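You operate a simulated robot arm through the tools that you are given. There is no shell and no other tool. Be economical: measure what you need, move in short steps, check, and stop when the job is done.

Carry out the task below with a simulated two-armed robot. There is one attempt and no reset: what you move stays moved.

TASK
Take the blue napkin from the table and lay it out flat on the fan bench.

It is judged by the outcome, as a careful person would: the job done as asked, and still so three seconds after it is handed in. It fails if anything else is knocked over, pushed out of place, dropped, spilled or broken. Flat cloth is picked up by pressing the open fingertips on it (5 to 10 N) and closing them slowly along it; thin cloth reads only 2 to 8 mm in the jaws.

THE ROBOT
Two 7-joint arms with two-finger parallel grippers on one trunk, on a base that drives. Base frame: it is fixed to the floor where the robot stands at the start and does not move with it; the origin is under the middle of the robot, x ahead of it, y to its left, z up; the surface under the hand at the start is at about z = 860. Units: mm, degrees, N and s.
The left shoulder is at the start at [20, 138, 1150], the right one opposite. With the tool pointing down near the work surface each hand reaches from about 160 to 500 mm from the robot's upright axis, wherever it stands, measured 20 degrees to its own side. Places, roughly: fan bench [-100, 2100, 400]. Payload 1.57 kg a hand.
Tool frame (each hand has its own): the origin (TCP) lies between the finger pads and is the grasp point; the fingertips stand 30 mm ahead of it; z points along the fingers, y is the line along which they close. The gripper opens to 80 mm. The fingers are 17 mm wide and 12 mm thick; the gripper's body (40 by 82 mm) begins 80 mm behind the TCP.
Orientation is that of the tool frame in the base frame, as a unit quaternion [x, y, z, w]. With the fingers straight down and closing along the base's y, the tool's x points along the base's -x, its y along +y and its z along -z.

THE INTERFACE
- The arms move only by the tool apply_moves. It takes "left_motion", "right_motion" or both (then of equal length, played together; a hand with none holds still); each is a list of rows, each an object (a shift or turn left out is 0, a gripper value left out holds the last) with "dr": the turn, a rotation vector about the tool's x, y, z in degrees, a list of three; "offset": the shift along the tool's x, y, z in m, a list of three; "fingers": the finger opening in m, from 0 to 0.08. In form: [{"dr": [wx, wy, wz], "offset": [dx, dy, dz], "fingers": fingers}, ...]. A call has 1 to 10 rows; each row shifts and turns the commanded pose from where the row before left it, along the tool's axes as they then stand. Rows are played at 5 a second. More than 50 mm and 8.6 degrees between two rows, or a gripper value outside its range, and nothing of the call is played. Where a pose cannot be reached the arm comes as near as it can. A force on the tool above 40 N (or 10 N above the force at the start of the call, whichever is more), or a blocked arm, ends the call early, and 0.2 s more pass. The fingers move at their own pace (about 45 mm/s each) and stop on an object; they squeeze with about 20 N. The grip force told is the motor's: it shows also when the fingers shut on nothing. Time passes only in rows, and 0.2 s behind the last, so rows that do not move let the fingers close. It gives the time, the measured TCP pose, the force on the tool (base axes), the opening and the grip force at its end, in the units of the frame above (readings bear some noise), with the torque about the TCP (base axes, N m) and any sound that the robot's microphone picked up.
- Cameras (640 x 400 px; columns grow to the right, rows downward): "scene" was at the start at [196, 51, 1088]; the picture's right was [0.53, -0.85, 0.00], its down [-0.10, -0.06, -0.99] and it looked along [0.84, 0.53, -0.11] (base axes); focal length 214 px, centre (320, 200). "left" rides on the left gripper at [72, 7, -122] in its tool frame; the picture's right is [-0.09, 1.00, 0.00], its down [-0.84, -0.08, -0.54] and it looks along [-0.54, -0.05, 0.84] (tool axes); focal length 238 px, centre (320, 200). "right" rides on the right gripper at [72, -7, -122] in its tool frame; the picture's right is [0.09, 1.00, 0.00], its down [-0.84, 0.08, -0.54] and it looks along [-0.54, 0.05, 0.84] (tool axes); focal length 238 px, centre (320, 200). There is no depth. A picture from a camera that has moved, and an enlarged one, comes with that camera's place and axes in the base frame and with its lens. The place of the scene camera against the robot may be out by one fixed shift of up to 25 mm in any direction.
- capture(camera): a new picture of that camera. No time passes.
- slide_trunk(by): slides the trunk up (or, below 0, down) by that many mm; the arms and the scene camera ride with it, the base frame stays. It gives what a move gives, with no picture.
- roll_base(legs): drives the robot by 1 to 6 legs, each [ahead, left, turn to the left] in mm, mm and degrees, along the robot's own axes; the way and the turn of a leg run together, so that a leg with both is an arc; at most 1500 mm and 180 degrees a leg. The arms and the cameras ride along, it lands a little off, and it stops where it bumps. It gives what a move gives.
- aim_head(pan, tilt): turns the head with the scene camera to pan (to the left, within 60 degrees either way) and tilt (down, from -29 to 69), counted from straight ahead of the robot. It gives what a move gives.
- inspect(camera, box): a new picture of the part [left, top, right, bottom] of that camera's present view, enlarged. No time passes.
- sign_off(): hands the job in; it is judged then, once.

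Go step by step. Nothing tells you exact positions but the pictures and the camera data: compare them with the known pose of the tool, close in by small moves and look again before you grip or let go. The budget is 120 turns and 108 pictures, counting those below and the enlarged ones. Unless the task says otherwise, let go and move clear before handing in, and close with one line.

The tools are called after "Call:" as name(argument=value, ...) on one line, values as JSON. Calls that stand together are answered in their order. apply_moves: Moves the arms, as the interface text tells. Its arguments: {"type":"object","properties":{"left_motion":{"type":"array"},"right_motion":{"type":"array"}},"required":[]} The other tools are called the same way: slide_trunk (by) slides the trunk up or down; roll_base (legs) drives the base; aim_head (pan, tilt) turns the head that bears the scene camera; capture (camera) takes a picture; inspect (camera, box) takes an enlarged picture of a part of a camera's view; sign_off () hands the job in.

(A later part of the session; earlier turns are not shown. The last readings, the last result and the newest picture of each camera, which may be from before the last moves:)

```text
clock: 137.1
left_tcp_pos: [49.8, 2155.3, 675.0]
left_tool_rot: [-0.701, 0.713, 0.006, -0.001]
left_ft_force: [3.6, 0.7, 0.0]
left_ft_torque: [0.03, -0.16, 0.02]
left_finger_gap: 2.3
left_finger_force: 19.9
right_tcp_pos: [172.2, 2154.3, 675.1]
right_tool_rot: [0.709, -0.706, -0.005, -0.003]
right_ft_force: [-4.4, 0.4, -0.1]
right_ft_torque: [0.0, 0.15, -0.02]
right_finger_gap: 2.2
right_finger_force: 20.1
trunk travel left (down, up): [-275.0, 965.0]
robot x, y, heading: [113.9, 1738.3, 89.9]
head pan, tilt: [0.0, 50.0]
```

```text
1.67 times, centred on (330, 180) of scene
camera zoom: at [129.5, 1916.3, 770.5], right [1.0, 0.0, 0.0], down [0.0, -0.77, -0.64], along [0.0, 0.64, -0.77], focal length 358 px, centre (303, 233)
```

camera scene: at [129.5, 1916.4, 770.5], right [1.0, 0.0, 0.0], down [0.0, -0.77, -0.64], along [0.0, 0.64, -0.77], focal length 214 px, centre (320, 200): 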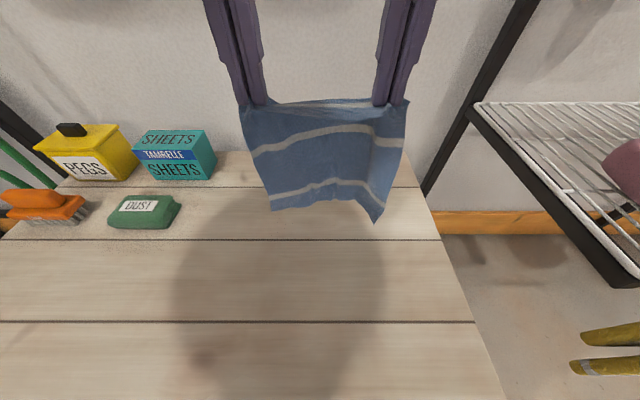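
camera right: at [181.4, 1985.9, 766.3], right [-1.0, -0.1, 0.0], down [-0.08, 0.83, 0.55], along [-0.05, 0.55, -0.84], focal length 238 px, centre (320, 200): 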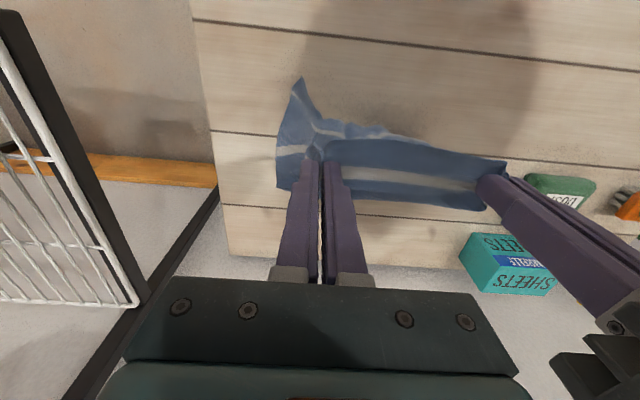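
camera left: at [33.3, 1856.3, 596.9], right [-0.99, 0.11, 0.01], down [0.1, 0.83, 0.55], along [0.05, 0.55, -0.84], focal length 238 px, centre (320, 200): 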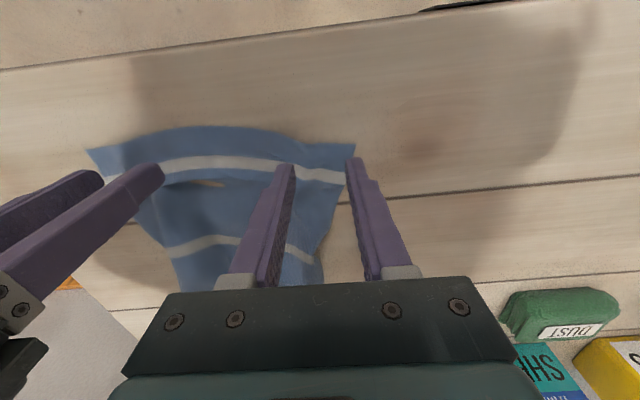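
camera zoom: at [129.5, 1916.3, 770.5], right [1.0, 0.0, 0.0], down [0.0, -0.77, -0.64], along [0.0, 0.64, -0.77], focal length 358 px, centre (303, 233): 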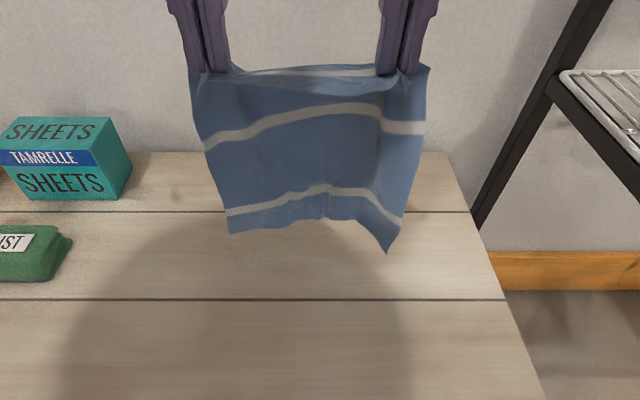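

Call:
apply_moves(left_motion=[{"offset": [0.004, 0, 0.004]}, {"offset": [0.005, 0, 0.004]}, {"offset": [0.005, 0, 0.004]}, {"offset": [0.005, 0, 0.004]}, {"offset": [0.005, 0, 0.004]}, {"offset": [0.006, 0, 0.004]}, {"offset": [0.006, 0, 0.004]}, {"offset": [0.006, 0, 0.004]}, {"offset": [0.006, 0, 0.003]}, {"offset": [0.006, 0, 0.003]}], right_motion=[{"offset": [0.004, 0, 0.004]}, {"offset": [0.005, 0, 0.004]}, {"offset": [0.005, 0, 0.004]}, {"offset": [0.005, 0, 0.004]}, {"offset": [0.005, 0, 0.004]}, {"offset": [0.006, 0, 0.004]}, {"offset": [0.006, 0, 0.004]}, {"offset": [0.006, 0, 0.004]}, {"offset": [0.006, 0, 0.003]}, {"offset": [0.006, 0, 0.003]}])

Call:
inspect(camera="scene", box=[190, 60, 470, 300])

```text
clock: 139.3
left_tcp_pos: [47.1, 2100.4, 636.9]
left_tool_rot: [-0.702, 0.712, 0.005, -0.001]
left_ft_force: [5.8, 1.1, 0.7]
left_ft_torque: [-0.01, -0.22, 0.07]
left_finger_gap: 2.6
left_finger_force: 20.4
right_tcp_pos: [172.3, 2101.7, 635.9]
right_tool_rot: [0.707, -0.707, -0.004, -0.002]
right_ft_force: [-7.0, -0.7, 0.2]
right_ft_torque: [0.02, 0.14, -0.02]
right_finger_gap: 2.3
right_finger_force: 20.1
trunk travel left (down, up): [-275.0, 965.0]
robot x, y, heading: [108.1, 1736.1, 89.8]
head pan, tilt: [0.0, 50.0]
```

```text
1.67 times, centred on (330, 180) of scene
camera zoom: at [129.5, 1916.0, 770.4], right [1.0, 0.0, 0.0], down [0.0, -0.77, -0.64], along [0.0, 0.64, -0.77], focal length 358 px, centre (303, 233)
```

zoom: 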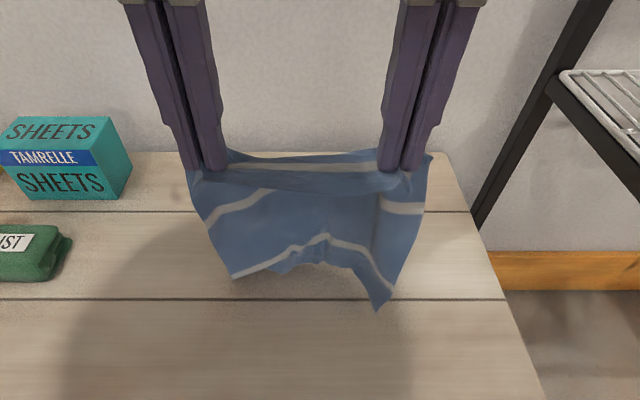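

The right corner is just touching at y≈2089, which is too near for the layout. I'll lift slightly, go forward and touch down farther back, then draw back almost level.

Call:
apply_moves(left_motion=[{"offset": [0, 0, -0.02]}, {"offset": [-0.01, 0, 0]}, {"offset": [-0.015, 0, 0]}, {"offset": [-0.015, 0, 0]}, {"offset": [-0.015, 0, 0]}, {"offset": [-0.01, 0, 0]}, {}, {}, {}, {}], right_motion=[{"offset": [0, 0, -0.02]}, {"offset": [-0.01, 0, 0]}, {"offset": [-0.015, 0, 0]}, {"offset": [-0.015, 0, 0]}, {"offset": [-0.015, 0, 0]}, {"offset": [-0.01, 0, 0]}, {}, {}, {}, {}])

Call:
apply_moves(left_motion=[{"offset": [0, 0, 0.01]}, {"offset": [0, 0, 0.01]}, {"offset": [0.003, 0, 0.006]}, {"offset": [0.006, 0, 0.004]}, {"offset": [0.008, 0, 0.003]}, {"offset": [0.008, 0, 0.002]}, {"offset": [0.008, 0, 0.002]}, {"offset": [0.008, 0, 0.002]}, {"offset": [0.008, 0, 0.002]}, {}], right_motion=[{"offset": [0, 0, 0.01]}, {"offset": [0, 0, 0.01]}, {"offset": [0.003, 0, 0.006]}, {"offset": [0.006, 0, 0.004]}, {"offset": [0.008, 0, 0.003]}, {"offset": [0.008, 0, 0.002]}, {"offset": [0.008, 0, 0.002]}, {"offset": [0.008, 0, 0.002]}, {"offset": [0.008, 0, 0.002]}, {}])

Call:
inspect(camera="scene", box=[190, 60, 470, 300])

```text
clock: 141.5
left_tcp_pos: [49.8, 2165.8, 657.4]
left_tool_rot: [-0.702, 0.713, 0.005, 0.0]
left_ft_force: [5.2, -0.2, -0.8]
left_ft_torque: [-0.01, -0.12, -0.02]
left_finger_gap: 2.7
left_finger_force: 20.3
right_tcp_pos: [172.9, 2165.4, 656.8]
right_tool_rot: [0.708, -0.706, -0.003, -0.002]
right_ft_force: [-4.7, 1.1, -0.6]
right_ft_torque: [-0.01, 0.14, -0.03]
right_finger_gap: 2.3
right_finger_force: 20.3
trunk travel left (down, up): [-275.0, 965.0]
robot x, y, heading: [113.5, 1737.1, 90.0]
head pan, tilt: [0.0, 50.0]
```

```text
clock: 143.7
left_tcp_pos: [48.6, 2117.0, 616.6]
left_tool_rot: [-0.701, 0.713, 0.006, 0.0]
left_ft_force: [5.5, -0.5, -0.1]
left_ft_torque: [0.01, -0.21, 0.04]
left_finger_gap: 2.5
left_finger_force: 19.6
right_tcp_pos: [173.1, 2118.1, 614.8]
right_tool_rot: [0.709, -0.706, -0.004, -0.003]
right_ft_force: [-6.9, -0.2, 0.0]
right_ft_torque: [0.0, 0.22, -0.01]
right_finger_gap: 2.2
right_finger_force: 20.3
trunk travel left (down, up): [-275.0, 965.0]
robot x, y, heading: [110.1, 1739.6, 89.9]
head pan, tilt: [0.0, 50.0]
```

```text
1.67 times, centred on (330, 180) of scene
camera zoom: at [129.5, 1916.5, 770.5], right [1.0, 0.0, 0.0], down [0.0, -0.77, -0.64], along [0.0, 0.64, -0.77], focal length 358 px, centre (303, 233)
```

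zoom: 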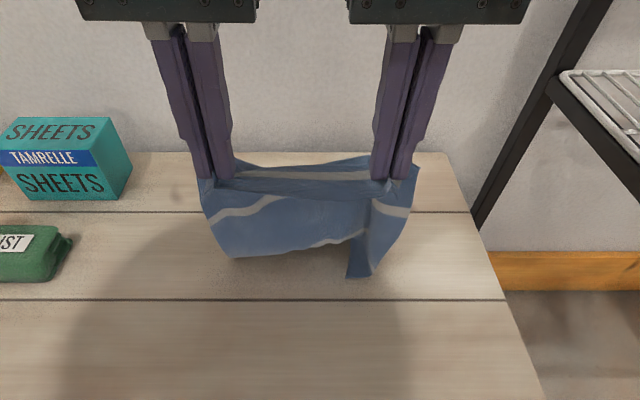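

The far edge is trailing now, but the right corner has landed folded inward (x≈175). I'll draw the hands back and to the left so the resting corner is pulled out straight.

Call:
apply_moves(left_motion=[{"offset": [0.004, 0.005, 0]}, {"offset": [0.006, 0.006, 0]}, {"offset": [0.006, 0.006, 0]}, {"offset": [0.006, 0.006, 0]}, {"offset": [0.006, 0.006, 0]}, {"offset": [0.006, 0.006, 0]}, {"offset": [0.006, 0.005, 0]}, {}, {}], right_motion=[{"offset": [0.004, 0.005, 0]}, {"offset": [0.006, 0.006, 0]}, {"offset": [0.006, 0.006, 0]}, {"offset": [0.006, 0.006, 0]}, {"offset": [0.006, 0.006, 0]}, {"offset": [0.006, 0.006, 0]}, {"offset": [0.006, 0.005, 0]}, {}, {}])

Call:
inspect(camera="scene", box=[170, 80, 450, 320])

Call:
capture(camera="right")

```text
clock: 145.7
left_tcp_pos: [8.2, 2077.7, 615.6]
left_tool_rot: [-0.702, 0.712, 0.005, 0.0]
left_ft_force: [7.3, -0.5, -0.2]
left_ft_torque: [-0.01, -0.23, 0.02]
left_finger_gap: 2.4
left_finger_force: 20.3
right_tcp_pos: [132.9, 2076.7, 614.8]
right_tool_rot: [0.708, -0.706, -0.004, -0.002]
right_ft_force: [-7.6, 0.1, 0.0]
right_ft_torque: [-0.04, 0.21, -0.02]
right_finger_gap: 2.3
right_finger_force: 20.0
trunk travel left (down, up): [-275.0, 965.0]
robot x, y, heading: [111.2, 1738.5, 90.1]
head pan, tilt: [0.0, 50.0]
```

```text
1.67 times, centred on (310, 200) of scene
camera zoom: at [129.5, 1916.2, 770.5], right [1.0, 0.0, 0.0], down [0.0, -0.77, -0.64], along [0.0, 0.64, -0.77], focal length 358 px, centre (337, 200)
```

zoom: 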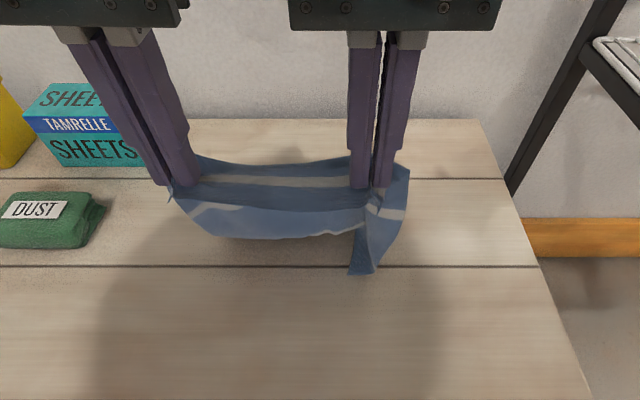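

```text
21 pictures are left
camera right: at [140.6, 2004.0, 735.7], right [-1.0, -0.1, 0.0], down [-0.08, 0.83, 0.55], along [-0.05, 0.55, -0.84], focal length 238 px, centre (320, 200)
```

right: 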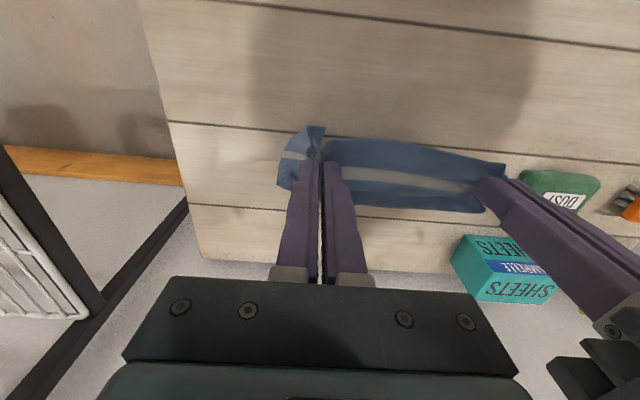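

The corner slid along rather than sticking. I'll lift slightly and yaw the right hand so its outer flap swings outward and back, then check the hang.

Call:
apply_moves(left_motion=[{"offset": [0, -0.005, -0.02]}, {"offset": [0, -0.005, -0.02], "dr": [0, 0, 5]}, {"offset": [-0.01, -0.005, -0.01], "dr": [0, 0, 5]}, {"offset": [-0.015, -0.005, 0], "dr": [0, 0, 5]}, {"offset": [-0.015, -0.005, 0]}, {"offset": [-0.015, 0, 0]}, {"offset": [-0.01, 0, 0]}, {}, {}, {}], right_motion=[{"offset": [0, -0.005, -0.02]}, {"offset": [0, -0.005, -0.02], "dr": [0, 0, -8]}, {"offset": [-0.01, -0.005, -0.01], "dr": [0, 0, -8]}, {"offset": [-0.015, -0.005, 0], "dr": [0, 0, -8]}, {"offset": [-0.015, -0.005, 0], "dr": [0, 0, -6]}, {"offset": [-0.015, 0, 0]}, {"offset": [-0.01, 0, 0]}, {}, {}, {}])

Call:
inspect(camera="scene", box=[170, 60, 450, 300])

```text
clock: 147.9
left_tcp_pos: [47.3, 2137.0, 666.5]
left_tool_rot: [-0.604, 0.797, 0.005, -0.002]
left_ft_force: [-26.4, 2.6, -1.0]
left_ft_torque: [-0.42, -2.91, 0.11]
left_finger_gap: 2.4
left_finger_force: 20.0
right_tcp_pos: [135.2, 2141.6, 665.9]
right_tool_rot: [0.866, -0.5, -0.002, -0.004]
right_ft_force: [26.5, -2.6, -0.4]
right_ft_torque: [0.38, 2.98, 0.23]
right_finger_gap: 2.1
right_finger_force: 19.7
trunk travel left (down, up): [-275.0, 965.0]
robot x, y, heading: [110.9, 1737.6, 90.1]
head pan, tilt: [0.0, 50.0]
```

```text
1.67 times, centred on (310, 180) of scene
camera zoom: at [129.5, 1916.3, 770.5], right [1.0, 0.0, 0.0], down [0.0, -0.77, -0.64], along [0.0, 0.64, -0.77], focal length 358 px, centre (337, 233)
```

zoom: 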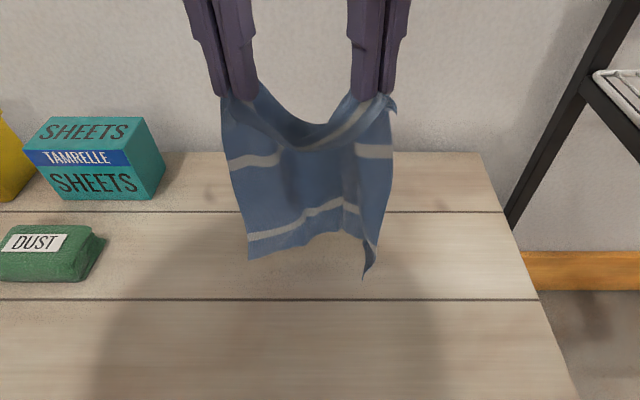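

The hands came too close together and the grippers press on each other. I'll separate them gently and undo the yaw.

Call:
apply_moves(left_motion=[{"offset": [0, 0.003, 0]}, {}, {"dr": [0, 0, -5]}, {"dr": [0, 0, -5]}, {"dr": [0, 0, -5]}, {}, {}, {}], right_motion=[{"offset": [0, -0.012, 0]}, {"offset": [0, -0.012, 0]}, {"dr": [0, 0, 8]}, {"dr": [0, 0, 8]}, {"dr": [0, 0, 8], "offset": [0, -0.003, 0]}, {"dr": [0, 0, 6], "offset": [0, -0.003, 0]}, {"offset": [0.005, -0.003, 0]}, {}])

```text
clock: 149.7
left_tcp_pos: [44.3, 2137.1, 666.6]
left_tool_rot: [-0.702, 0.712, 0.005, 0.0]
left_ft_force: [-0.1, -1.1, 0.1]
left_ft_torque: [0.03, 0.02, -0.03]
left_finger_gap: 2.3
left_finger_force: 20.0
right_tcp_pos: [163.1, 2148.9, 664.9]
right_tool_rot: [0.708, -0.707, -0.003, -0.002]
right_ft_force: [0.3, 0.3, 0.4]
right_ft_torque: [-0.01, 0.01, 0.04]
right_finger_gap: 2.1
right_finger_force: 20.4
trunk travel left (down, up): [-275.0, 965.0]
robot x, y, heading: [112.3, 1734.6, 90.1]
head pan, tilt: [0.0, 50.0]
```

Call:
apply_moves(left_motion=[{"offset": [-0.012, 0, 0]}, {}, {}, {"offset": [0.003, 0, 0.008]}, {"offset": [0.004, 0, 0.01]}, {"offset": [0.006, 0, 0.01]}, {"offset": [0.008, 0, 0.01]}, {"offset": [0.008, 0, 0.01]}, {"offset": [0.008, 0, 0.01]}, {"offset": [0.008, 0, 0.006]}], right_motion=[{"offset": [0, -0.006, 0]}, {}, {}, {"offset": [0.003, 0, 0.008]}, {"offset": [0.004, 0, 0.01]}, {"offset": [0.006, 0, 0.01]}, {"offset": [0.008, 0, 0.01]}, {"offset": [0.008, 0, 0.01]}, {"offset": [0.008, 0, 0.01]}, {"offset": [0.008, 0, 0.006]}])

Call:
apply_moves(left_motion=[{"offset": [0.01, 0, 0]}, {"offset": [0.012, 0, 0]}, {"offset": [0.012, 0, 0]}, {"offset": [0.012, 0, 0]}, {"offset": [0.012, 0, 0]}, {"offset": [0.01, 0, 0.002]}, {"offset": [0.008, 0, 0.004]}, {}], right_motion=[{"offset": [0.01, 0, 0]}, {"offset": [0.012, 0, 0]}, {"offset": [0.012, 0, 0]}, {"offset": [0.012, 0, 0]}, {"offset": [0.012, 0, 0]}, {"offset": [0.01, 0, 0.002]}, {"offset": [0.008, 0, 0.004]}, {}])

Call:
capture(camera="right")

Call:
inspect(camera="scene", box=[170, 80, 450, 320])

```text
clock: 151.9
left_tcp_pos: [43.8, 2105.5, 601.5]
left_tool_rot: [-0.701, 0.713, 0.005, -0.001]
left_ft_force: [6.9, -0.4, 0.4]
left_ft_torque: [-0.02, -0.18, 0.01]
left_finger_gap: 2.6
left_finger_force: 20.2
right_tcp_pos: [169.4, 2103.4, 601.0]
right_tool_rot: [0.708, -0.706, -0.004, -0.003]
right_ft_force: [-6.0, -0.9, -0.3]
right_ft_torque: [0.01, 0.2, -0.01]
right_finger_gap: 2.1
right_finger_force: 20.2
trunk travel left (down, up): [-275.0, 965.0]
robot x, y, heading: [110.4, 1737.9, 89.7]
head pan, tilt: [0.0, 50.0]
```

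```text
clock: 153.7
left_tcp_pos: [41.7, 2029.6, 596.2]
left_tool_rot: [-0.701, 0.713, 0.005, 0.0]
left_ft_force: [11.6, 0.1, 0.0]
left_ft_torque: [-0.01, -0.4, 0.03]
left_finger_gap: 2.2
left_finger_force: 20.4
right_tcp_pos: [170.9, 2028.5, 595.6]
right_tool_rot: [0.708, -0.706, -0.005, -0.002]
right_ft_force: [-11.0, 0.0, 0.0]
right_ft_torque: [0.03, 0.36, -0.03]
right_finger_gap: 2.1
right_finger_force: 20.6
trunk travel left (down, up): [-275.0, 965.0]
robot x, y, heading: [106.7, 1738.6, 90.0]
head pan, tilt: [0.0, 50.0]
```

```text
19 pictures are left
camera right: at [177.1, 1955.3, 715.5], right [-1.0, -0.1, 0.0], down [-0.08, 0.83, 0.55], along [-0.05, 0.55, -0.84], focal length 238 px, centre (320, 200)
```

right: 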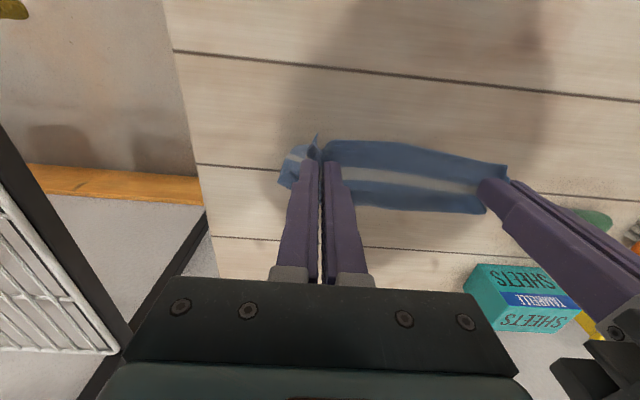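

```text
1.67 times, centred on (310, 200) of scene
camera zoom: at [129.6, 1916.5, 770.5], right [1.0, 0.0, 0.0], down [0.0, -0.77, -0.64], along [0.0, 0.64, -0.77], focal length 358 px, centre (337, 200)
```

zoom: 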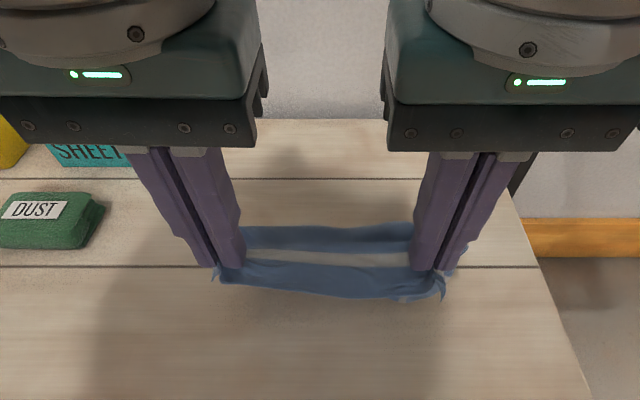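

It trails well now and the right flap is no longer in front. I'll continue the arc down and back.

Call:
apply_moves(left_motion=[{"offset": [0.013, 0, 0.008]}, {"offset": [0.013, 0, 0.01]}, {"offset": [0.013, 0, 0.011]}, {"offset": [0.01, 0, 0.012]}, {"offset": [0.009, 0, 0.012]}, {"offset": [0.008, 0, 0.012]}, {"offset": [0.008, 0, 0.012]}, {}], right_motion=[{"offset": [0.013, 0, 0.008]}, {"offset": [0.013, 0, 0.01]}, {"offset": [0.013, 0, 0.011]}, {"offset": [0.01, 0, 0.012]}, {"offset": [0.009, 0, 0.012]}, {"offset": [0.008, 0, 0.012]}, {"offset": [0.008, 0, 0.012]}, {}])

Call:
capture(camera="right")

Call:
capture(camera="left")

```text
clock: 155.5
left_tcp_pos: [41.6, 1955.1, 518.3]
left_tool_rot: [-0.701, 0.713, 0.006, 0.0]
left_ft_force: [14.9, -0.7, -0.7]
left_ft_torque: [-0.03, -0.45, 0.05]
left_finger_gap: 2.6
left_finger_force: 20.3
right_tcp_pos: [169.2, 1955.3, 516.1]
right_tool_rot: [0.708, -0.706, -0.006, -0.001]
right_ft_force: [-14.5, 0.2, -0.8]
right_ft_torque: [-0.02, 0.46, -0.06]
right_finger_gap: 2.2
right_finger_force: 19.8
trunk travel left (down, up): [-275.0, 965.0]
robot x, y, heading: [112.7, 1738.4, 90.0]
head pan, tilt: [0.0, 50.0]
```

```text
17 pictures are left
camera right: at [177.1, 1882.1, 637.4], right [-1.0, -0.1, 0.0], down [-0.08, 0.83, 0.55], along [-0.06, 0.55, -0.84], focal length 238 px, centre (320, 200)
```

right: 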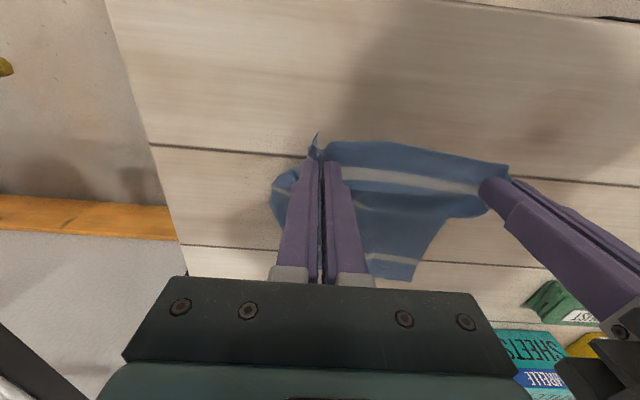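

```text
16 pictures are left
camera left: at [32.4, 1883.3, 639.5], right [-0.99, 0.11, 0.01], down [0.1, 0.83, 0.55], along [0.05, 0.55, -0.84], focal length 238 px, centre (320, 200)
```

left: 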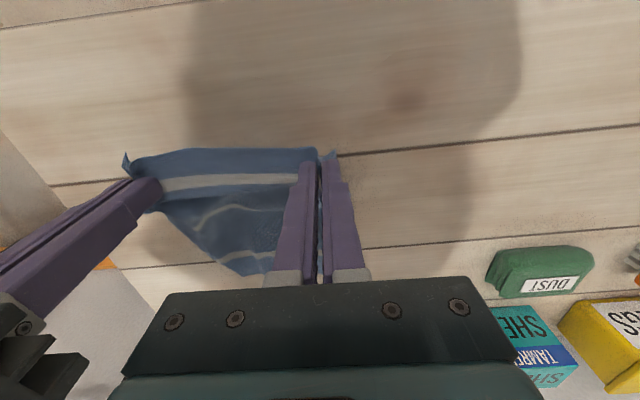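

The right flap beyond the grip is folding in because that grip is too far from the corner. I'll set the near edge down, keep the left grip, and regrip the right hand diagonally right at the corner.

Call:
apply_moves(left_motion=[{"offset": [0.005, -0.001, 0.012]}, {"offset": [0.004, 0, 0.013]}, {"offset": [0.003, 0, 0.013]}, {"offset": [0.003, 0, 0.013]}, {"offset": [0.002, 0, 0.01]}, {"offset": [0, 0, 0.002]}, {}], right_motion=[{"offset": [0.005, 0.001, 0.012]}, {"offset": [0.004, 0, 0.013]}, {"offset": [0.003, 0, 0.013]}, {"offset": [0.003, 0, 0.012]}, {"offset": [0.002, 0, 0.01]}, {"offset": [0, 0, 0.002]}, {}])

Call:
apply_moves(right_motion=[{"offset": [0, 0, 0.001]}, {"fingers": 0.006, "offset": [0, -0.002, 0]}, {"fingers": 0.012, "offset": [0, -0.003, 0]}, {"fingers": 0.018, "offset": [0, -0.003, 0]}, {"fingers": 0.024, "offset": [0, -0.003, 0]}, {"fingers": 0.032, "offset": [0, -0.004, 0]}, {"fingers": 0.04, "offset": [0, -0.004, 0]}, {"offset": [0, 0, -0.02]}, {"offset": [0, 0, -0.04]}, {"offset": [0, 0, -0.04]}])

Call:
capture(camera="right")

```text
clock: 157.1
left_tcp_pos: [39.6, 1938.9, 456.2]
left_tool_rot: [-0.702, 0.712, 0.006, -0.001]
left_ft_force: [11.4, -1.3, 0.0]
left_ft_torque: [0.02, -0.36, 0.03]
left_finger_gap: 2.5
left_finger_force: 19.8
right_tcp_pos: [167.6, 1938.9, 455.2]
right_tool_rot: [0.708, -0.706, -0.004, -0.003]
right_ft_force: [-11.6, -0.1, 0.5]
right_ft_torque: [0.03, 0.33, -0.03]
right_finger_gap: 2.1
right_finger_force: 19.9
trunk travel left (down, up): [-275.0, 965.0]
robot x, y, heading: [110.6, 1737.3, 90.4]
head pan, tilt: [0.0, 50.0]
```

```text
clock: 159.3
left_tcp_pos: [40.5, 1940.7, 455.7]
left_tool_rot: [-0.702, 0.712, 0.006, 0.0]
left_ft_force: [0.3, 0.1, 0.7]
left_ft_torque: [0.01, 0.02, -0.03]
left_finger_gap: 2.6
left_finger_force: 20.0
right_tcp_pos: [196.9, 1941.6, 546.6]
right_tool_rot: [-0.699, 0.715, -0.008, 0.011]
right_ft_force: [-0.7, 0.3, 1.1]
right_ft_torque: [0.0, 0.0, -0.01]
right_finger_gap: 40.1
right_finger_force: 0.0
trunk travel left (down, up): [-275.0, 965.0]
robot x, y, heading: [113.9, 1737.8, 90.1]
head pan, tilt: [0.0, 50.0]
```

```text
15 pictures are left
camera right: at [198.5, 1868.8, 668.0], right [-1.0, -0.07, -0.03], down [-0.07, 0.83, 0.55], along [-0.02, 0.55, -0.84], focal length 238 px, centre (320, 200)
```

right: 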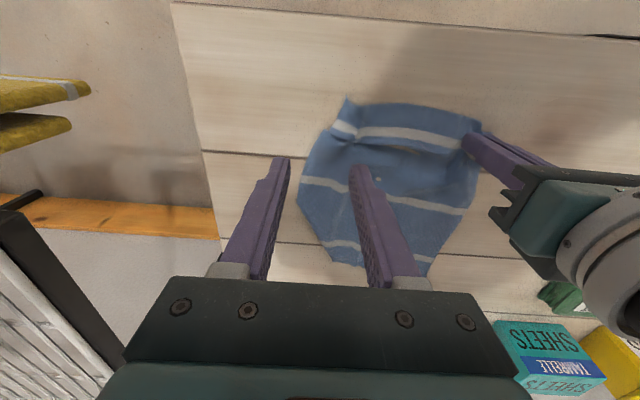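

The near right corner is at about (177,1911). I'll yaw the right hand 36° along the corner's bisector, move to about (156,1940) and lower near the cloth.

Call:
apply_moves(right_motion=[{"dr": [0, 0, -7.2], "fingers": 0.028}, {"dr": [0, 0, -7.2]}, {"dr": [0, 0, -7.2]}, {"dr": [0, 0, -7.2]}, {"dr": [0, 0, -7.2]}, {"offset": [-0.011, 0.017, 0.02]}, {"offset": [-0.0115, 0.0174, 0.02]}, {"offset": [0, 0, 0.02]}, {"offset": [0, 0, 0.015]}, {}])

Call:
capture(camera="right")

```text
clock: 161.5
left_tcp_pos: [39.9, 1939.9, 455.4]
left_tool_rot: [-0.701, 0.713, 0.005, 0.0]
left_ft_force: [0.0, -1.2, 0.5]
left_ft_torque: [-0.02, 0.01, 0.0]
left_finger_gap: 2.7
left_finger_force: 20.4
right_tcp_pos: [147.7, 1936.1, 479.4]
right_tool_rot: [0.892, -0.452, -0.003, -0.003]
right_ft_force: [-0.1, -0.5, -0.7]
right_ft_torque: [0.01, -0.01, -0.01]
right_finger_gap: 28.1
right_finger_force: 0.0
trunk travel left (down, up): [-275.0, 965.0]
robot x, y, heading: [109.0, 1740.1, 89.8]
head pan, tilt: [0.0, 50.0]
```

```text
14 pictures are left
camera right: at [195.3, 1880.5, 600.1], right [-0.75, -0.66, 0.0], down [-0.56, 0.62, 0.55], along [-0.36, 0.41, -0.84], focal length 238 px, centre (320, 200)
```

right: 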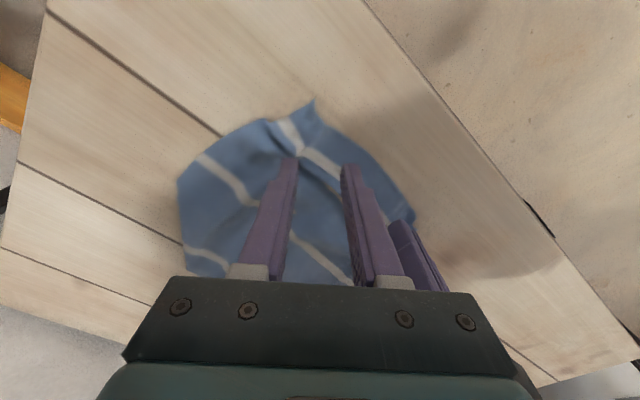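

Call:
apply_moves(right_motion=[{"offset": [0.008, 0, 0.01]}, {"offset": [0, 0, 0.008]}, {"offset": [0, 0, 0.005]}, {"offset": [0, 0, 0.003]}, {"offset": [0, 0, 0.001]}, {}])

```text
clock: 162.9
left_tcp_pos: [39.7, 1940.0, 456.2]
left_tool_rot: [-0.701, 0.713, 0.005, 0.0]
left_ft_force: [-0.4, 0.4, 0.0]
left_ft_torque: [0.0, 0.0, 0.0]
left_finger_gap: 2.3
left_finger_force: 19.9
right_tcp_pos: [150.2, 1931.0, 451.5]
right_tool_rot: [0.892, -0.453, -0.004, -0.004]
right_ft_force: [-0.1, -0.9, 0.9]
right_ft_torque: [-0.02, 0.02, -0.04]
right_finger_gap: 28.1
right_finger_force: 0.1
trunk travel left (down, up): [-275.0, 965.0]
robot x, y, heading: [112.7, 1740.9, 89.9]
head pan, tilt: [0.0, 50.0]
```

Call:
apply_moves(right_motion=[{"offset": [0, 0, 0.001]}, {"offset": [0, 0, 0.0005]}, {}])

```text
clock: 163.7
left_tcp_pos: [41.8, 1940.0, 455.4]
left_tool_rot: [-0.702, 0.712, 0.006, -0.001]
left_ft_force: [0.4, -0.8, 0.4]
left_ft_torque: [-0.01, -0.01, -0.01]
left_finger_gap: 2.3
left_finger_force: 20.0
right_tcp_pos: [152.1, 1931.5, 451.1]
right_tool_rot: [0.892, -0.453, -0.004, -0.003]
right_ft_force: [1.3, -4.3, 33.4]
right_ft_torque: [-0.14, 0.0, 0.0]
right_finger_gap: 28.0
right_finger_force: 0.1
trunk travel left (down, up): [-275.0, 965.0]
robot x, y, heading: [110.8, 1735.4, 90.0]
head pan, tilt: [0.0, 50.0]
```

Call:
apply_moves(right_motion=[{"offset": [0, 0, -0.0008]}, {"fingers": 0.025}, {"fingers": 0.022}, {"fingers": 0.018}, {"fingers": 0.014}, {"fingers": 0.01}, {"fingers": 0.006}, {"fingers": 0.003}, {"fingers": 0.0}, {}])

```text
clock: 165.9
left_tcp_pos: [40.7, 1940.8, 455.5]
left_tool_rot: [-0.701, 0.713, 0.006, -0.001]
left_ft_force: [2.0, -0.3, -0.6]
left_ft_torque: [-0.03, -0.09, 0.01]
left_finger_gap: 2.5
left_finger_force: 20.2
right_tcp_pos: [150.2, 1929.6, 450.8]
right_tool_rot: [0.892, -0.452, -0.003, -0.004]
right_ft_force: [-3.8, 0.5, 14.8]
right_ft_torque: [-0.01, 0.11, -0.01]
right_finger_gap: 2.2
right_finger_force: 20.3
trunk travel left (down, up): [-275.0, 965.0]
robot x, y, heading: [112.8, 1738.3, 89.8]
head pan, tilt: [0.0, 50.0]
```

Caught (2.2 mm) right at the corner. I'll lift both hands and carry forward, with the right hand also moving outward.

Call:
apply_moves(left_motion=[{"offset": [0, 0, -0.028]}, {"offset": [0, 0, -0.035]}, {"offset": [-0.01, 0, -0.035]}, {"offset": [-0.03, 0, -0.035]}, {"offset": [-0.035, 0, -0.03]}, {"offset": [-0.035, 0, -0.03]}, {"offset": [-0.035, 0, -0.03]}, {"offset": [-0.035, 0, -0.01]}, {"offset": [-0.025, 0, 0]}, {}], right_motion=[{"offset": [0.0018, -0.0024, -0.028]}, {"offset": [0.0018, -0.0024, -0.035]}, {"offset": [-0.0063, -0.0083, -0.035]}, {"offset": [-0.0242, -0.0178, -0.035]}, {"offset": [-0.0262, -0.0249, -0.03]}, {"offset": [-0.0262, -0.0249, -0.03]}, {"offset": [-0.0282, -0.0249, -0.03]}, {"offset": [-0.0282, -0.0207, -0.012]}, {"offset": [-0.0242, -0.0178, 0]}, {}])

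Call:
inspect(camera="scene", box=[170, 40, 450, 280])

```text
clock: 168.1
left_tcp_pos: [47.8, 2140.7, 690.2]
left_tool_rot: [-0.7, 0.714, 0.003, 0.002]
left_ft_force: [26.3, 0.9, -1.3]
left_ft_torque: [0.03, -0.81, 0.22]
left_finger_gap: 3.8
left_finger_force: 19.9
right_tcp_pos: [172.5, 2140.8, 686.1]
right_tool_rot: [0.893, -0.45, -0.006, -0.002]
right_ft_force: [-25.6, -1.4, 0.5]
right_ft_torque: [-0.07, 0.81, -0.02]
right_finger_gap: 2.1
right_finger_force: 20.2
trunk travel left (down, up): [-275.0, 965.0]
robot x, y, heading: [110.1, 1739.8, 90.1]
head pan, tilt: [0.0, 50.0]
```

```text
1.67 times, centred on (310, 160) of scene
camera zoom: at [129.6, 1915.9, 770.4], right [1.0, 0.0, 0.0], down [0.0, -0.77, -0.64], along [0.0, 0.64, -0.77], focal length 358 px, centre (337, 267)
```

zoom: 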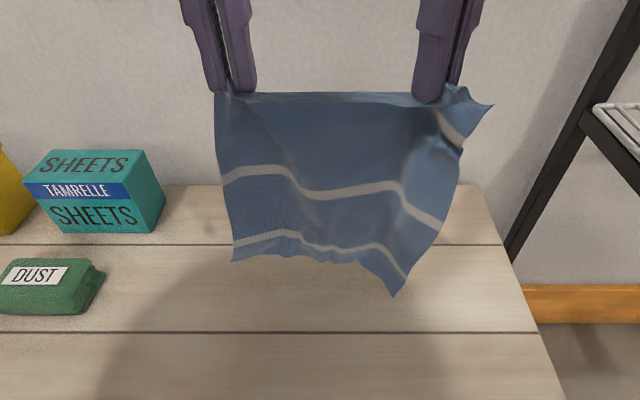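

Tension is 26 N, so I'll relax it. The right side now hangs without the strip fold, so I'll settle and repeat the touch-down with the backward sweep, drifting slightly left so the right corner trails outward.

Call:
apply_moves(left_motion=[{"offset": [0, -0.002, 0]}, {}, {}, {"offset": [0.003, 0, 0.01]}, {"offset": [0.004, 0, 0.011]}, {"offset": [0.006, 0, 0.011]}, {"offset": [0.008, 0, 0.012]}, {"offset": [0.008, 0, 0.012]}, {"offset": [0.008, 0, 0.012]}, {"offset": [0.008, 0, 0.012]}], right_motion=[{"offset": [-0.0018, 0.0024, 0]}, {}, {}, {"offset": [0.0024, 0.0018, 0.01]}, {"offset": [0.0032, 0.0024, 0.011]}, {"offset": [0.0048, 0.0036, 0.011]}, {"offset": [0.0064, 0.0047, 0.012]}, {"offset": [0.0064, 0.0047, 0.012]}, {"offset": [0.0064, 0.0047, 0.012]}, {"offset": [0.0064, 0.0047, 0.012]}])

Call:
apply_moves(left_motion=[{"offset": [0.01, 0.003, 0]}, {"offset": [0.012, 0.004, 0]}, {"offset": [0.012, 0.004, 0]}, {"offset": [0.012, 0.004, 0]}, {"offset": [0.012, 0.004, 0]}, {"offset": [0.01, 0.003, 0.002]}, {"offset": [0.008, 0.002, 0.004]}, {}], right_motion=[{"offset": [0.0063, 0.0083, 0]}, {"offset": [0.0073, 0.0103, 0]}, {"offset": [0.0073, 0.0103, 0]}, {"offset": [0.0073, 0.0103, 0]}, {"offset": [0.0073, 0.0103, 0]}, {"offset": [0.0063, 0.0083, 0.002]}, {"offset": [0.0053, 0.0063, 0.004]}, {}])

Call:
inspect(camera="scene", box=[150, 80, 450, 320])

```text
clock: 170.3
left_tcp_pos: [46.5, 2097.6, 610.3]
left_tool_rot: [-0.701, 0.713, 0.005, 0.001]
left_ft_force: [19.7, 0.7, -0.4]
left_ft_torque: [0.08, -0.63, 0.19]
left_finger_gap: 3.4
left_finger_force: 20.3
right_tcp_pos: [170.3, 2096.6, 605.7]
right_tool_rot: [0.891, -0.453, -0.006, -0.003]
right_ft_force: [-19.7, -1.7, 0.3]
right_ft_torque: [-0.01, 0.64, -0.03]
right_finger_gap: 2.2
right_finger_force: 20.0
trunk travel left (down, up): [-275.0, 965.0]
robot x, y, heading: [111.5, 1739.5, 89.9]
head pan, tilt: [0.0, 50.0]
```

```text
clock: 172.1
left_tcp_pos: [22.9, 2023.0, 603.0]
left_tool_rot: [-0.702, 0.713, 0.003, 0.002]
left_ft_force: [22.3, 2.1, -0.5]
left_ft_torque: [0.04, -0.64, 0.18]
left_finger_gap: 3.6
left_finger_force: 20.4
right_tcp_pos: [144.7, 2021.1, 600.3]
right_tool_rot: [0.892, -0.453, -0.006, -0.002]
right_ft_force: [-22.3, -1.1, 0.4]
right_ft_torque: [-0.03, 0.69, -0.02]
right_finger_gap: 1.9
right_finger_force: 19.9
trunk travel left (down, up): [-275.0, 965.0]
robot x, y, heading: [112.3, 1740.0, 90.3]
head pan, tilt: [0.0, 50.0]
```

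```text
1.67 times, centred on (300, 200) of scene
camera zoom: at [129.6, 1916.5, 770.5], right [1.0, 0.0, 0.0], down [0.0, -0.77, -0.64], along [0.0, 0.64, -0.77], focal length 358 px, centre (353, 200)
```

zoom: 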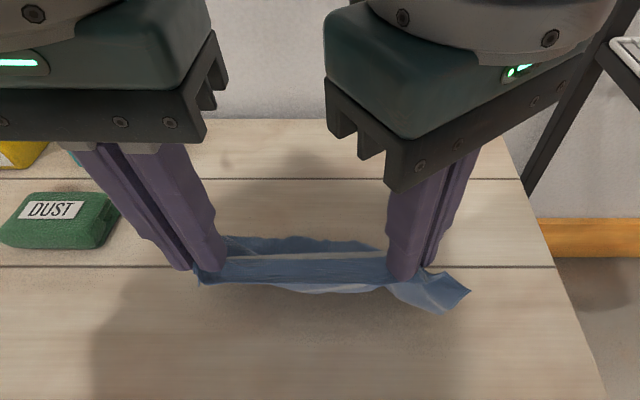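

Call:
apply_moves(left_motion=[{"offset": [0.013, 0, 0.008]}, {"offset": [0.013, 0, 0.01]}, {"offset": [0.013, 0, 0.011]}, {"offset": [0.01, 0, 0.012]}, {"offset": [0.009, 0, 0.012]}, {"offset": [0.008, 0, 0.012]}, {"offset": [0.008, 0, 0.012]}, {}], right_motion=[{"offset": [0.0087, 0.0101, 0.008]}, {"offset": [0.0105, 0.0077, 0.009]}, {"offset": [0.0105, 0.0077, 0.01]}, {"offset": [0.0081, 0.0059, 0.012]}, {"offset": [0.0073, 0.0053, 0.012]}, {"offset": [0.0064, 0.0047, 0.012]}, {"offset": [0.0064, 0.0047, 0.012]}, {}])

Call:
capture(camera="left")

```text
clock: 173.9
left_tcp_pos: [20.1, 1949.4, 525.8]
left_tool_rot: [-0.701, 0.713, 0.004, 0.002]
left_ft_force: [18.5, 0.9, 0.0]
left_ft_torque: [0.03, -0.61, 0.15]
left_finger_gap: 3.1
left_finger_force: 20.3
right_tcp_pos: [142.6, 1948.9, 525.3]
right_tool_rot: [0.892, -0.452, -0.005, -0.002]
right_ft_force: [-18.9, -1.3, 0.3]
right_ft_torque: [-0.04, 0.58, 0.0]
right_finger_gap: 2.1
right_finger_force: 19.9
trunk travel left (down, up): [-275.0, 965.0]
robot x, y, heading: [114.4, 1743.9, 90.0]
head pan, tilt: [0.0, 50.0]
```

```text
11 pictures are left
camera left: at [12.0, 1877.0, 646.8], right [-0.99, 0.11, 0.01], down [0.09, 0.83, 0.55], along [0.06, 0.55, -0.84], focal length 238 px, centre (320, 200)
```

left: 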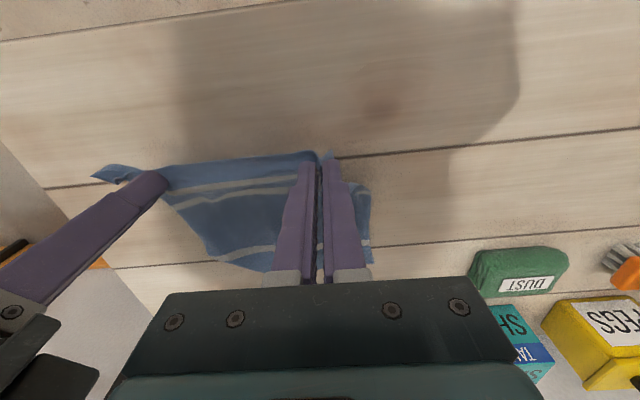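

The far right tuck is small again. Dragging the cloth left and back, away from that corner, should make the tucked tip lag and unroll. I'll lower almost to the bench and drag about 80 mm left.

Call:
apply_moves(left_motion=[{"offset": [0.004, 0, 0.014]}, {"offset": [0.003, 0, 0.014]}, {"offset": [0.003, 0, 0.014]}, {"offset": [0.002, 0.01, 0.01]}, {"offset": [0.002, 0.014, 0]}, {"offset": [0.002, 0.014, 0]}, {"offset": [0.002, 0.014, 0]}, {"offset": [0.002, 0.014, 0]}, {"offset": [0.002, 0.014, 0]}, {}], right_motion=[{"offset": [0.0032, 0.0024, 0.014]}, {"offset": [0.0024, 0.0018, 0.014]}, {"offset": [0.0024, 0.0018, 0.014]}, {"offset": [-0.0043, 0.0093, 0.01]}, {"offset": [-0.0067, 0.0125, 0]}, {"offset": [-0.0067, 0.0125, 0]}, {"offset": [-0.0067, 0.0125, 0]}, {"offset": [-0.0067, 0.0125, 0]}, {"offset": [-0.0067, 0.0125, 0]}, {}])

Call:
capture(camera="left")

```text
clock: 176.1
left_tcp_pos: [-59.9, 1929.2, 474.2]
left_tool_rot: [-0.701, 0.713, 0.004, 0.002]
left_ft_force: [19.8, 1.7, -0.6]
left_ft_torque: [0.0, -0.58, 0.15]
left_finger_gap: 3.6
left_finger_force: 20.4
right_tcp_pos: [60.9, 1927.1, 473.4]
right_tool_rot: [0.892, -0.452, -0.005, 0.0]
right_ft_force: [-19.8, -0.2, 0.2]
right_ft_torque: [-0.06, 0.63, -0.02]
right_finger_gap: 2.3
right_finger_force: 20.2
trunk travel left (down, up): [-275.0, 965.0]
robot x, y, heading: [115.4, 1738.2, 90.0]
head pan, tilt: [0.0, 50.0]
```

```text
10 pictures are left
camera left: at [-68.8, 1856.3, 595.4], right [-0.99, 0.11, 0.01], down [0.09, 0.83, 0.55], along [0.06, 0.55, -0.84], focal length 238 px, centre (320, 200)
```

left: 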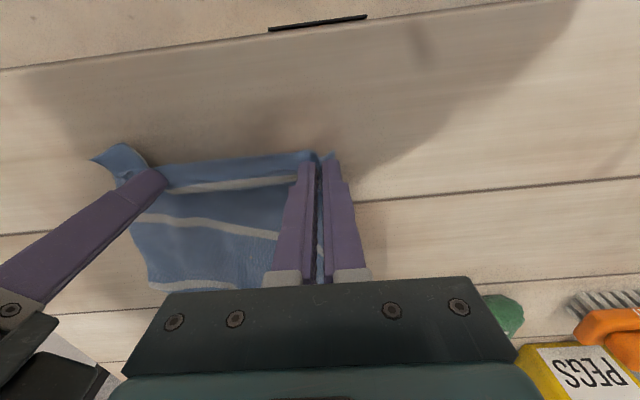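

Call:
apply_moves(left_motion=[{"offset": [0.003, -0.002, 0.008]}, {"offset": [0.002, -0.001, 0.007]}, {"offset": [0.001, 0, 0.005]}, {"offset": [0, 0, 0.002]}, {}], right_motion=[{"offset": [0.0024, 0.0018, 0.008]}, {"offset": [0.0016, 0.0012, 0.007]}, {"offset": [0.0008, 0.0006, 0.005]}, {"offset": [0, 0, 0.002]}, {}])

Call:
apply_moves(left_motion=[{"offset": [0, 0, 0.001]}, {"fingers": 0.006, "offset": [0, 0.002, 0]}, {"fingers": 0.012, "offset": [0, 0.003, 0]}, {"fingers": 0.018, "offset": [0, 0.003, 0]}, {"fingers": 0.024, "offset": [0, 0.003, 0]}, {"fingers": 0.032, "offset": [0, 0.004, 0]}, {"fingers": 0.04, "offset": [0, 0.004, 0]}, {"offset": [0, 0, -0.02]}, {"offset": [0, 0, -0.04]}, {"offset": [0, 0, -0.04]}], right_motion=[{"offset": [0, 0, 0.001]}, {"fingers": 0.006, "offset": [0, -0.002, 0]}, {"fingers": 0.012, "offset": [0, -0.003, 0]}, {"fingers": 0.018, "offset": [0, -0.003, 0]}, {"fingers": 0.024, "offset": [0, -0.003, 0]}, {"fingers": 0.032, "offset": [0, -0.004, 0]}, {"fingers": 0.04, "offset": [0, -0.004, 0]}, {"offset": [0, 0, -0.02]}, {"offset": [0, 0, -0.04]}, {"offset": [0, 0, -0.04]}])

Call:
slide_trunk(by=250)

Call:
capture(camera="scene")

```text
clock: 177.3
left_tcp_pos: [-60.1, 1924.0, 453.2]
left_tool_rot: [-0.702, 0.713, 0.006, -0.001]
left_ft_force: [13.6, 0.7, 5.3]
left_ft_torque: [0.08, -0.43, 0.15]
left_finger_gap: 3.4
left_finger_force: 20.1
right_tcp_pos: [61.6, 1922.6, 452.0]
right_tool_rot: [0.892, -0.452, -0.003, -0.003]
right_ft_force: [-12.9, -1.8, 16.9]
right_ft_torque: [-0.09, 0.44, 0.0]
right_finger_gap: 1.9
right_finger_force: 19.8
trunk travel left (down, up): [-275.0, 965.0]
robot x, y, heading: [108.1, 1736.1, 90.1]
head pan, tilt: [0.0, 50.0]
```

```text
clock: 177.8
left_tcp_pos: [-60.8, 1923.7, 452.0]
left_tool_rot: [-0.701, 0.713, 0.007, -0.002]
left_ft_force: [0.7, -1.1, 13.0]
left_ft_torque: [-0.15, -0.03, 0.0]
left_finger_gap: 7.5
left_finger_force: 0.7
right_tcp_pos: [60.0, 1923.1, 451.0]
right_tool_rot: [0.892, -0.453, -0.004, -0.001]
right_ft_force: [0.9, -1.2, 17.9]
right_ft_torque: [-0.02, -0.02, 0.01]
right_finger_gap: 5.9
right_finger_force: 0.1
trunk travel left (down, up): [-275.0, 965.0]
robot x, y, heading: [113.1, 1741.7, 90.1]
head pan, tilt: [0.0, 50.0]
stopped in row 2 (right hand): the force on the tool passed its limit at 41 N (the readings are from after the stop); the commanded pose is now the measured one
```

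```text
clock: 180.4
left_tcp_pos: [-62.3, 1923.1, 699.6]
left_tool_rot: [-0.702, 0.712, 0.008, -0.002]
left_ft_force: [-0.2, 0.3, -0.3]
left_ft_torque: [0.02, 0.03, 0.0]
left_finger_gap: 6.1
left_finger_force: 0.1
right_tcp_pos: [62.0, 1920.8, 700.9]
right_tool_rot: [0.892, -0.452, -0.003, -0.002]
right_ft_force: [0.4, -0.6, 0.0]
right_ft_torque: [0.05, -0.02, -0.04]
right_finger_gap: 5.9
right_finger_force: 0.1
trunk travel left (down, up): [-525.0, 715.0]
robot x, y, heading: [109.3, 1738.5, 89.9]
head pan, tilt: [0.0, 50.0]
```

```text
9 pictures are left
camera scene: at [129.5, 1916.2, 1020.4], right [1.0, 0.0, 0.0], down [0.0, -0.77, -0.64], along [0.0, 0.64, -0.77], focal length 214 px, centre (320, 200)
```

scene: 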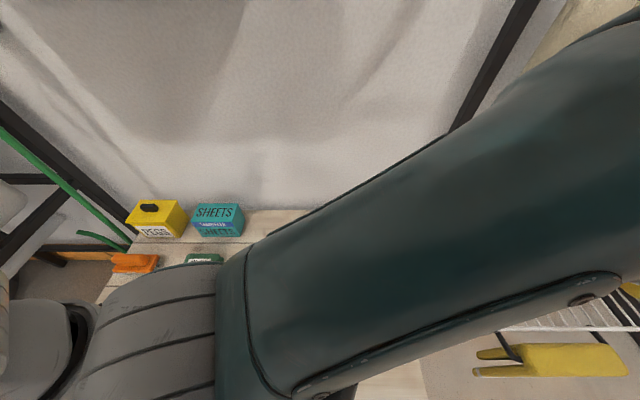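

Call:
capture(camera="left")

```text
8 pictures are left
camera left: at [-68.9, 1851.0, 822.6], right [-0.99, 0.11, 0.01], down [0.1, 0.83, 0.55], along [0.05, 0.54, -0.84], focal length 238 px, centre (320, 200)
```

left: 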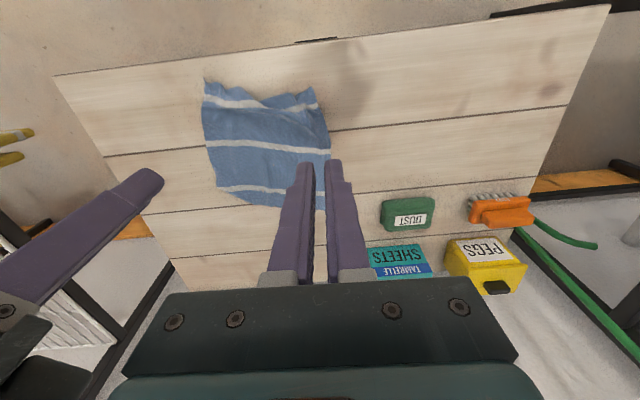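

Call:
inspect(camera="left", box=[190, 65, 350, 225])

```text
2.50 times, centred on (270, 145) of left
camera zoom: at [-68.9, 1851.0, 822.6], right [-0.99, 0.11, 0.01], down [0.1, 0.83, 0.55], along [0.05, 0.54, -0.84], focal length 596 px, centre (445, 338)
```

zoom: 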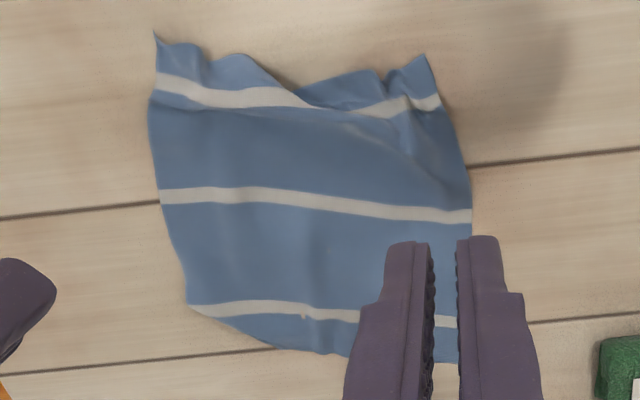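

The corner tuck is now only a sliver, but the near edge is bunched (158 mm wide instead of about 218). I'll press both hands near the near corners and drag outward to spread it.

Call:
apply_moves(left_motion=[{"offset": [-0.002, -0.013, 0], "fingers": 0.006}, {"offset": [-0.001, -0.013, 0]}, {}], right_motion=[{"offset": [0.0106, -0.0034, 0], "fingers": 0.006}, {"offset": [0.0106, -0.0034, 0]}, {}])

Call:
slide_trunk(by=-235)

Call:
apply_moves(left_motion=[{"offset": [0, 0, 0.006]}, {"offset": [0, 0, 0.004]}, {"offset": [0, 0, 0.002]}, {}], right_motion=[{"offset": [0, 0, 0.006]}, {"offset": [0, 0, 0.004]}, {"offset": [0, 0, 0.002]}, {}])

```text
clock: 181.2
left_tcp_pos: [-35.8, 1927.1, 700.4]
left_tool_rot: [-0.701, 0.713, 0.007, -0.002]
left_ft_force: [0.4, -1.3, 0.0]
left_ft_torque: [-0.02, 0.0, 0.03]
left_finger_gap: 5.9
left_finger_force: 0.0
right_tcp_pos: [81.5, 1908.4, 700.1]
right_tool_rot: [0.892, -0.453, -0.003, -0.002]
right_ft_force: [0.4, 0.2, 0.3]
right_ft_torque: [-0.02, 0.01, -0.01]
right_finger_gap: 6.3
right_finger_force: 0.0
trunk travel left (down, up): [-525.0, 715.0]
robot x, y, heading: [110.2, 1739.6, 89.8]
head pan, tilt: [0.0, 50.0]
```

```text
clock: 183.7
left_tcp_pos: [-36.3, 1926.1, 465.4]
left_tool_rot: [-0.702, 0.712, 0.008, -0.002]
left_ft_force: [-0.2, 0.1, 0.1]
left_ft_torque: [0.01, 0.02, -0.03]
left_finger_gap: 6.0
left_finger_force: 0.1
right_tcp_pos: [80.9, 1910.0, 465.3]
right_tool_rot: [0.891, -0.453, -0.003, -0.002]
right_ft_force: [-0.7, 0.2, -0.1]
right_ft_torque: [-0.02, 0.01, 0.01]
right_finger_gap: 6.0
right_finger_force: 0.1
trunk travel left (down, up): [-290.0, 950.0]
robot x, y, heading: [112.3, 1737.4, 89.9]
head pan, tilt: [0.0, 50.0]
```

```text
clock: 184.7
left_tcp_pos: [-36.0, 1926.1, 453.6]
left_tool_rot: [-0.701, 0.713, 0.008, -0.003]
left_ft_force: [0.1, 0.0, 0.2]
left_ft_torque: [0.01, -0.01, 0.01]
left_finger_gap: 5.9
left_finger_force: 0.1
right_tcp_pos: [81.3, 1909.2, 453.8]
right_tool_rot: [0.892, -0.452, -0.003, -0.003]
right_ft_force: [0.0, 0.1, 0.9]
right_ft_torque: [0.0, 0.05, -0.01]
right_finger_gap: 6.1
right_finger_force: 0.1
trunk travel left (down, up): [-290.0, 950.0]
robot x, y, heading: [109.8, 1743.1, 89.9]
head pan, tilt: [0.0, 50.0]
```

Call:
apply_moves(left_motion=[{"offset": [0, 0, 0.001]}, {"offset": [0, 0, 0.001]}, {}], right_motion=[{"offset": [0, 0, 0.001]}, {"offset": [0, 0, 0.001]}, {}])

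```text
clock: 185.5
left_tcp_pos: [-35.1, 1926.2, 450.5]
left_tool_rot: [-0.702, 0.713, 0.007, -0.002]
left_ft_force: [0.6, 0.9, 1.4]
left_ft_torque: [-0.01, 0.0, 0.02]
left_finger_gap: 6.4
left_finger_force: 0.1
right_tcp_pos: [81.1, 1908.2, 452.0]
right_tool_rot: [0.891, -0.453, -0.002, -0.003]
right_ft_force: [-0.9, -0.1, 2.2]
right_ft_torque: [-0.01, -0.04, 0.02]
right_finger_gap: 6.1
right_finger_force: 0.1
trunk travel left (down, up): [-290.0, 950.0]
robot x, y, heading: [112.0, 1736.3, 89.8]
head pan, tilt: [0.0, 50.0]
```

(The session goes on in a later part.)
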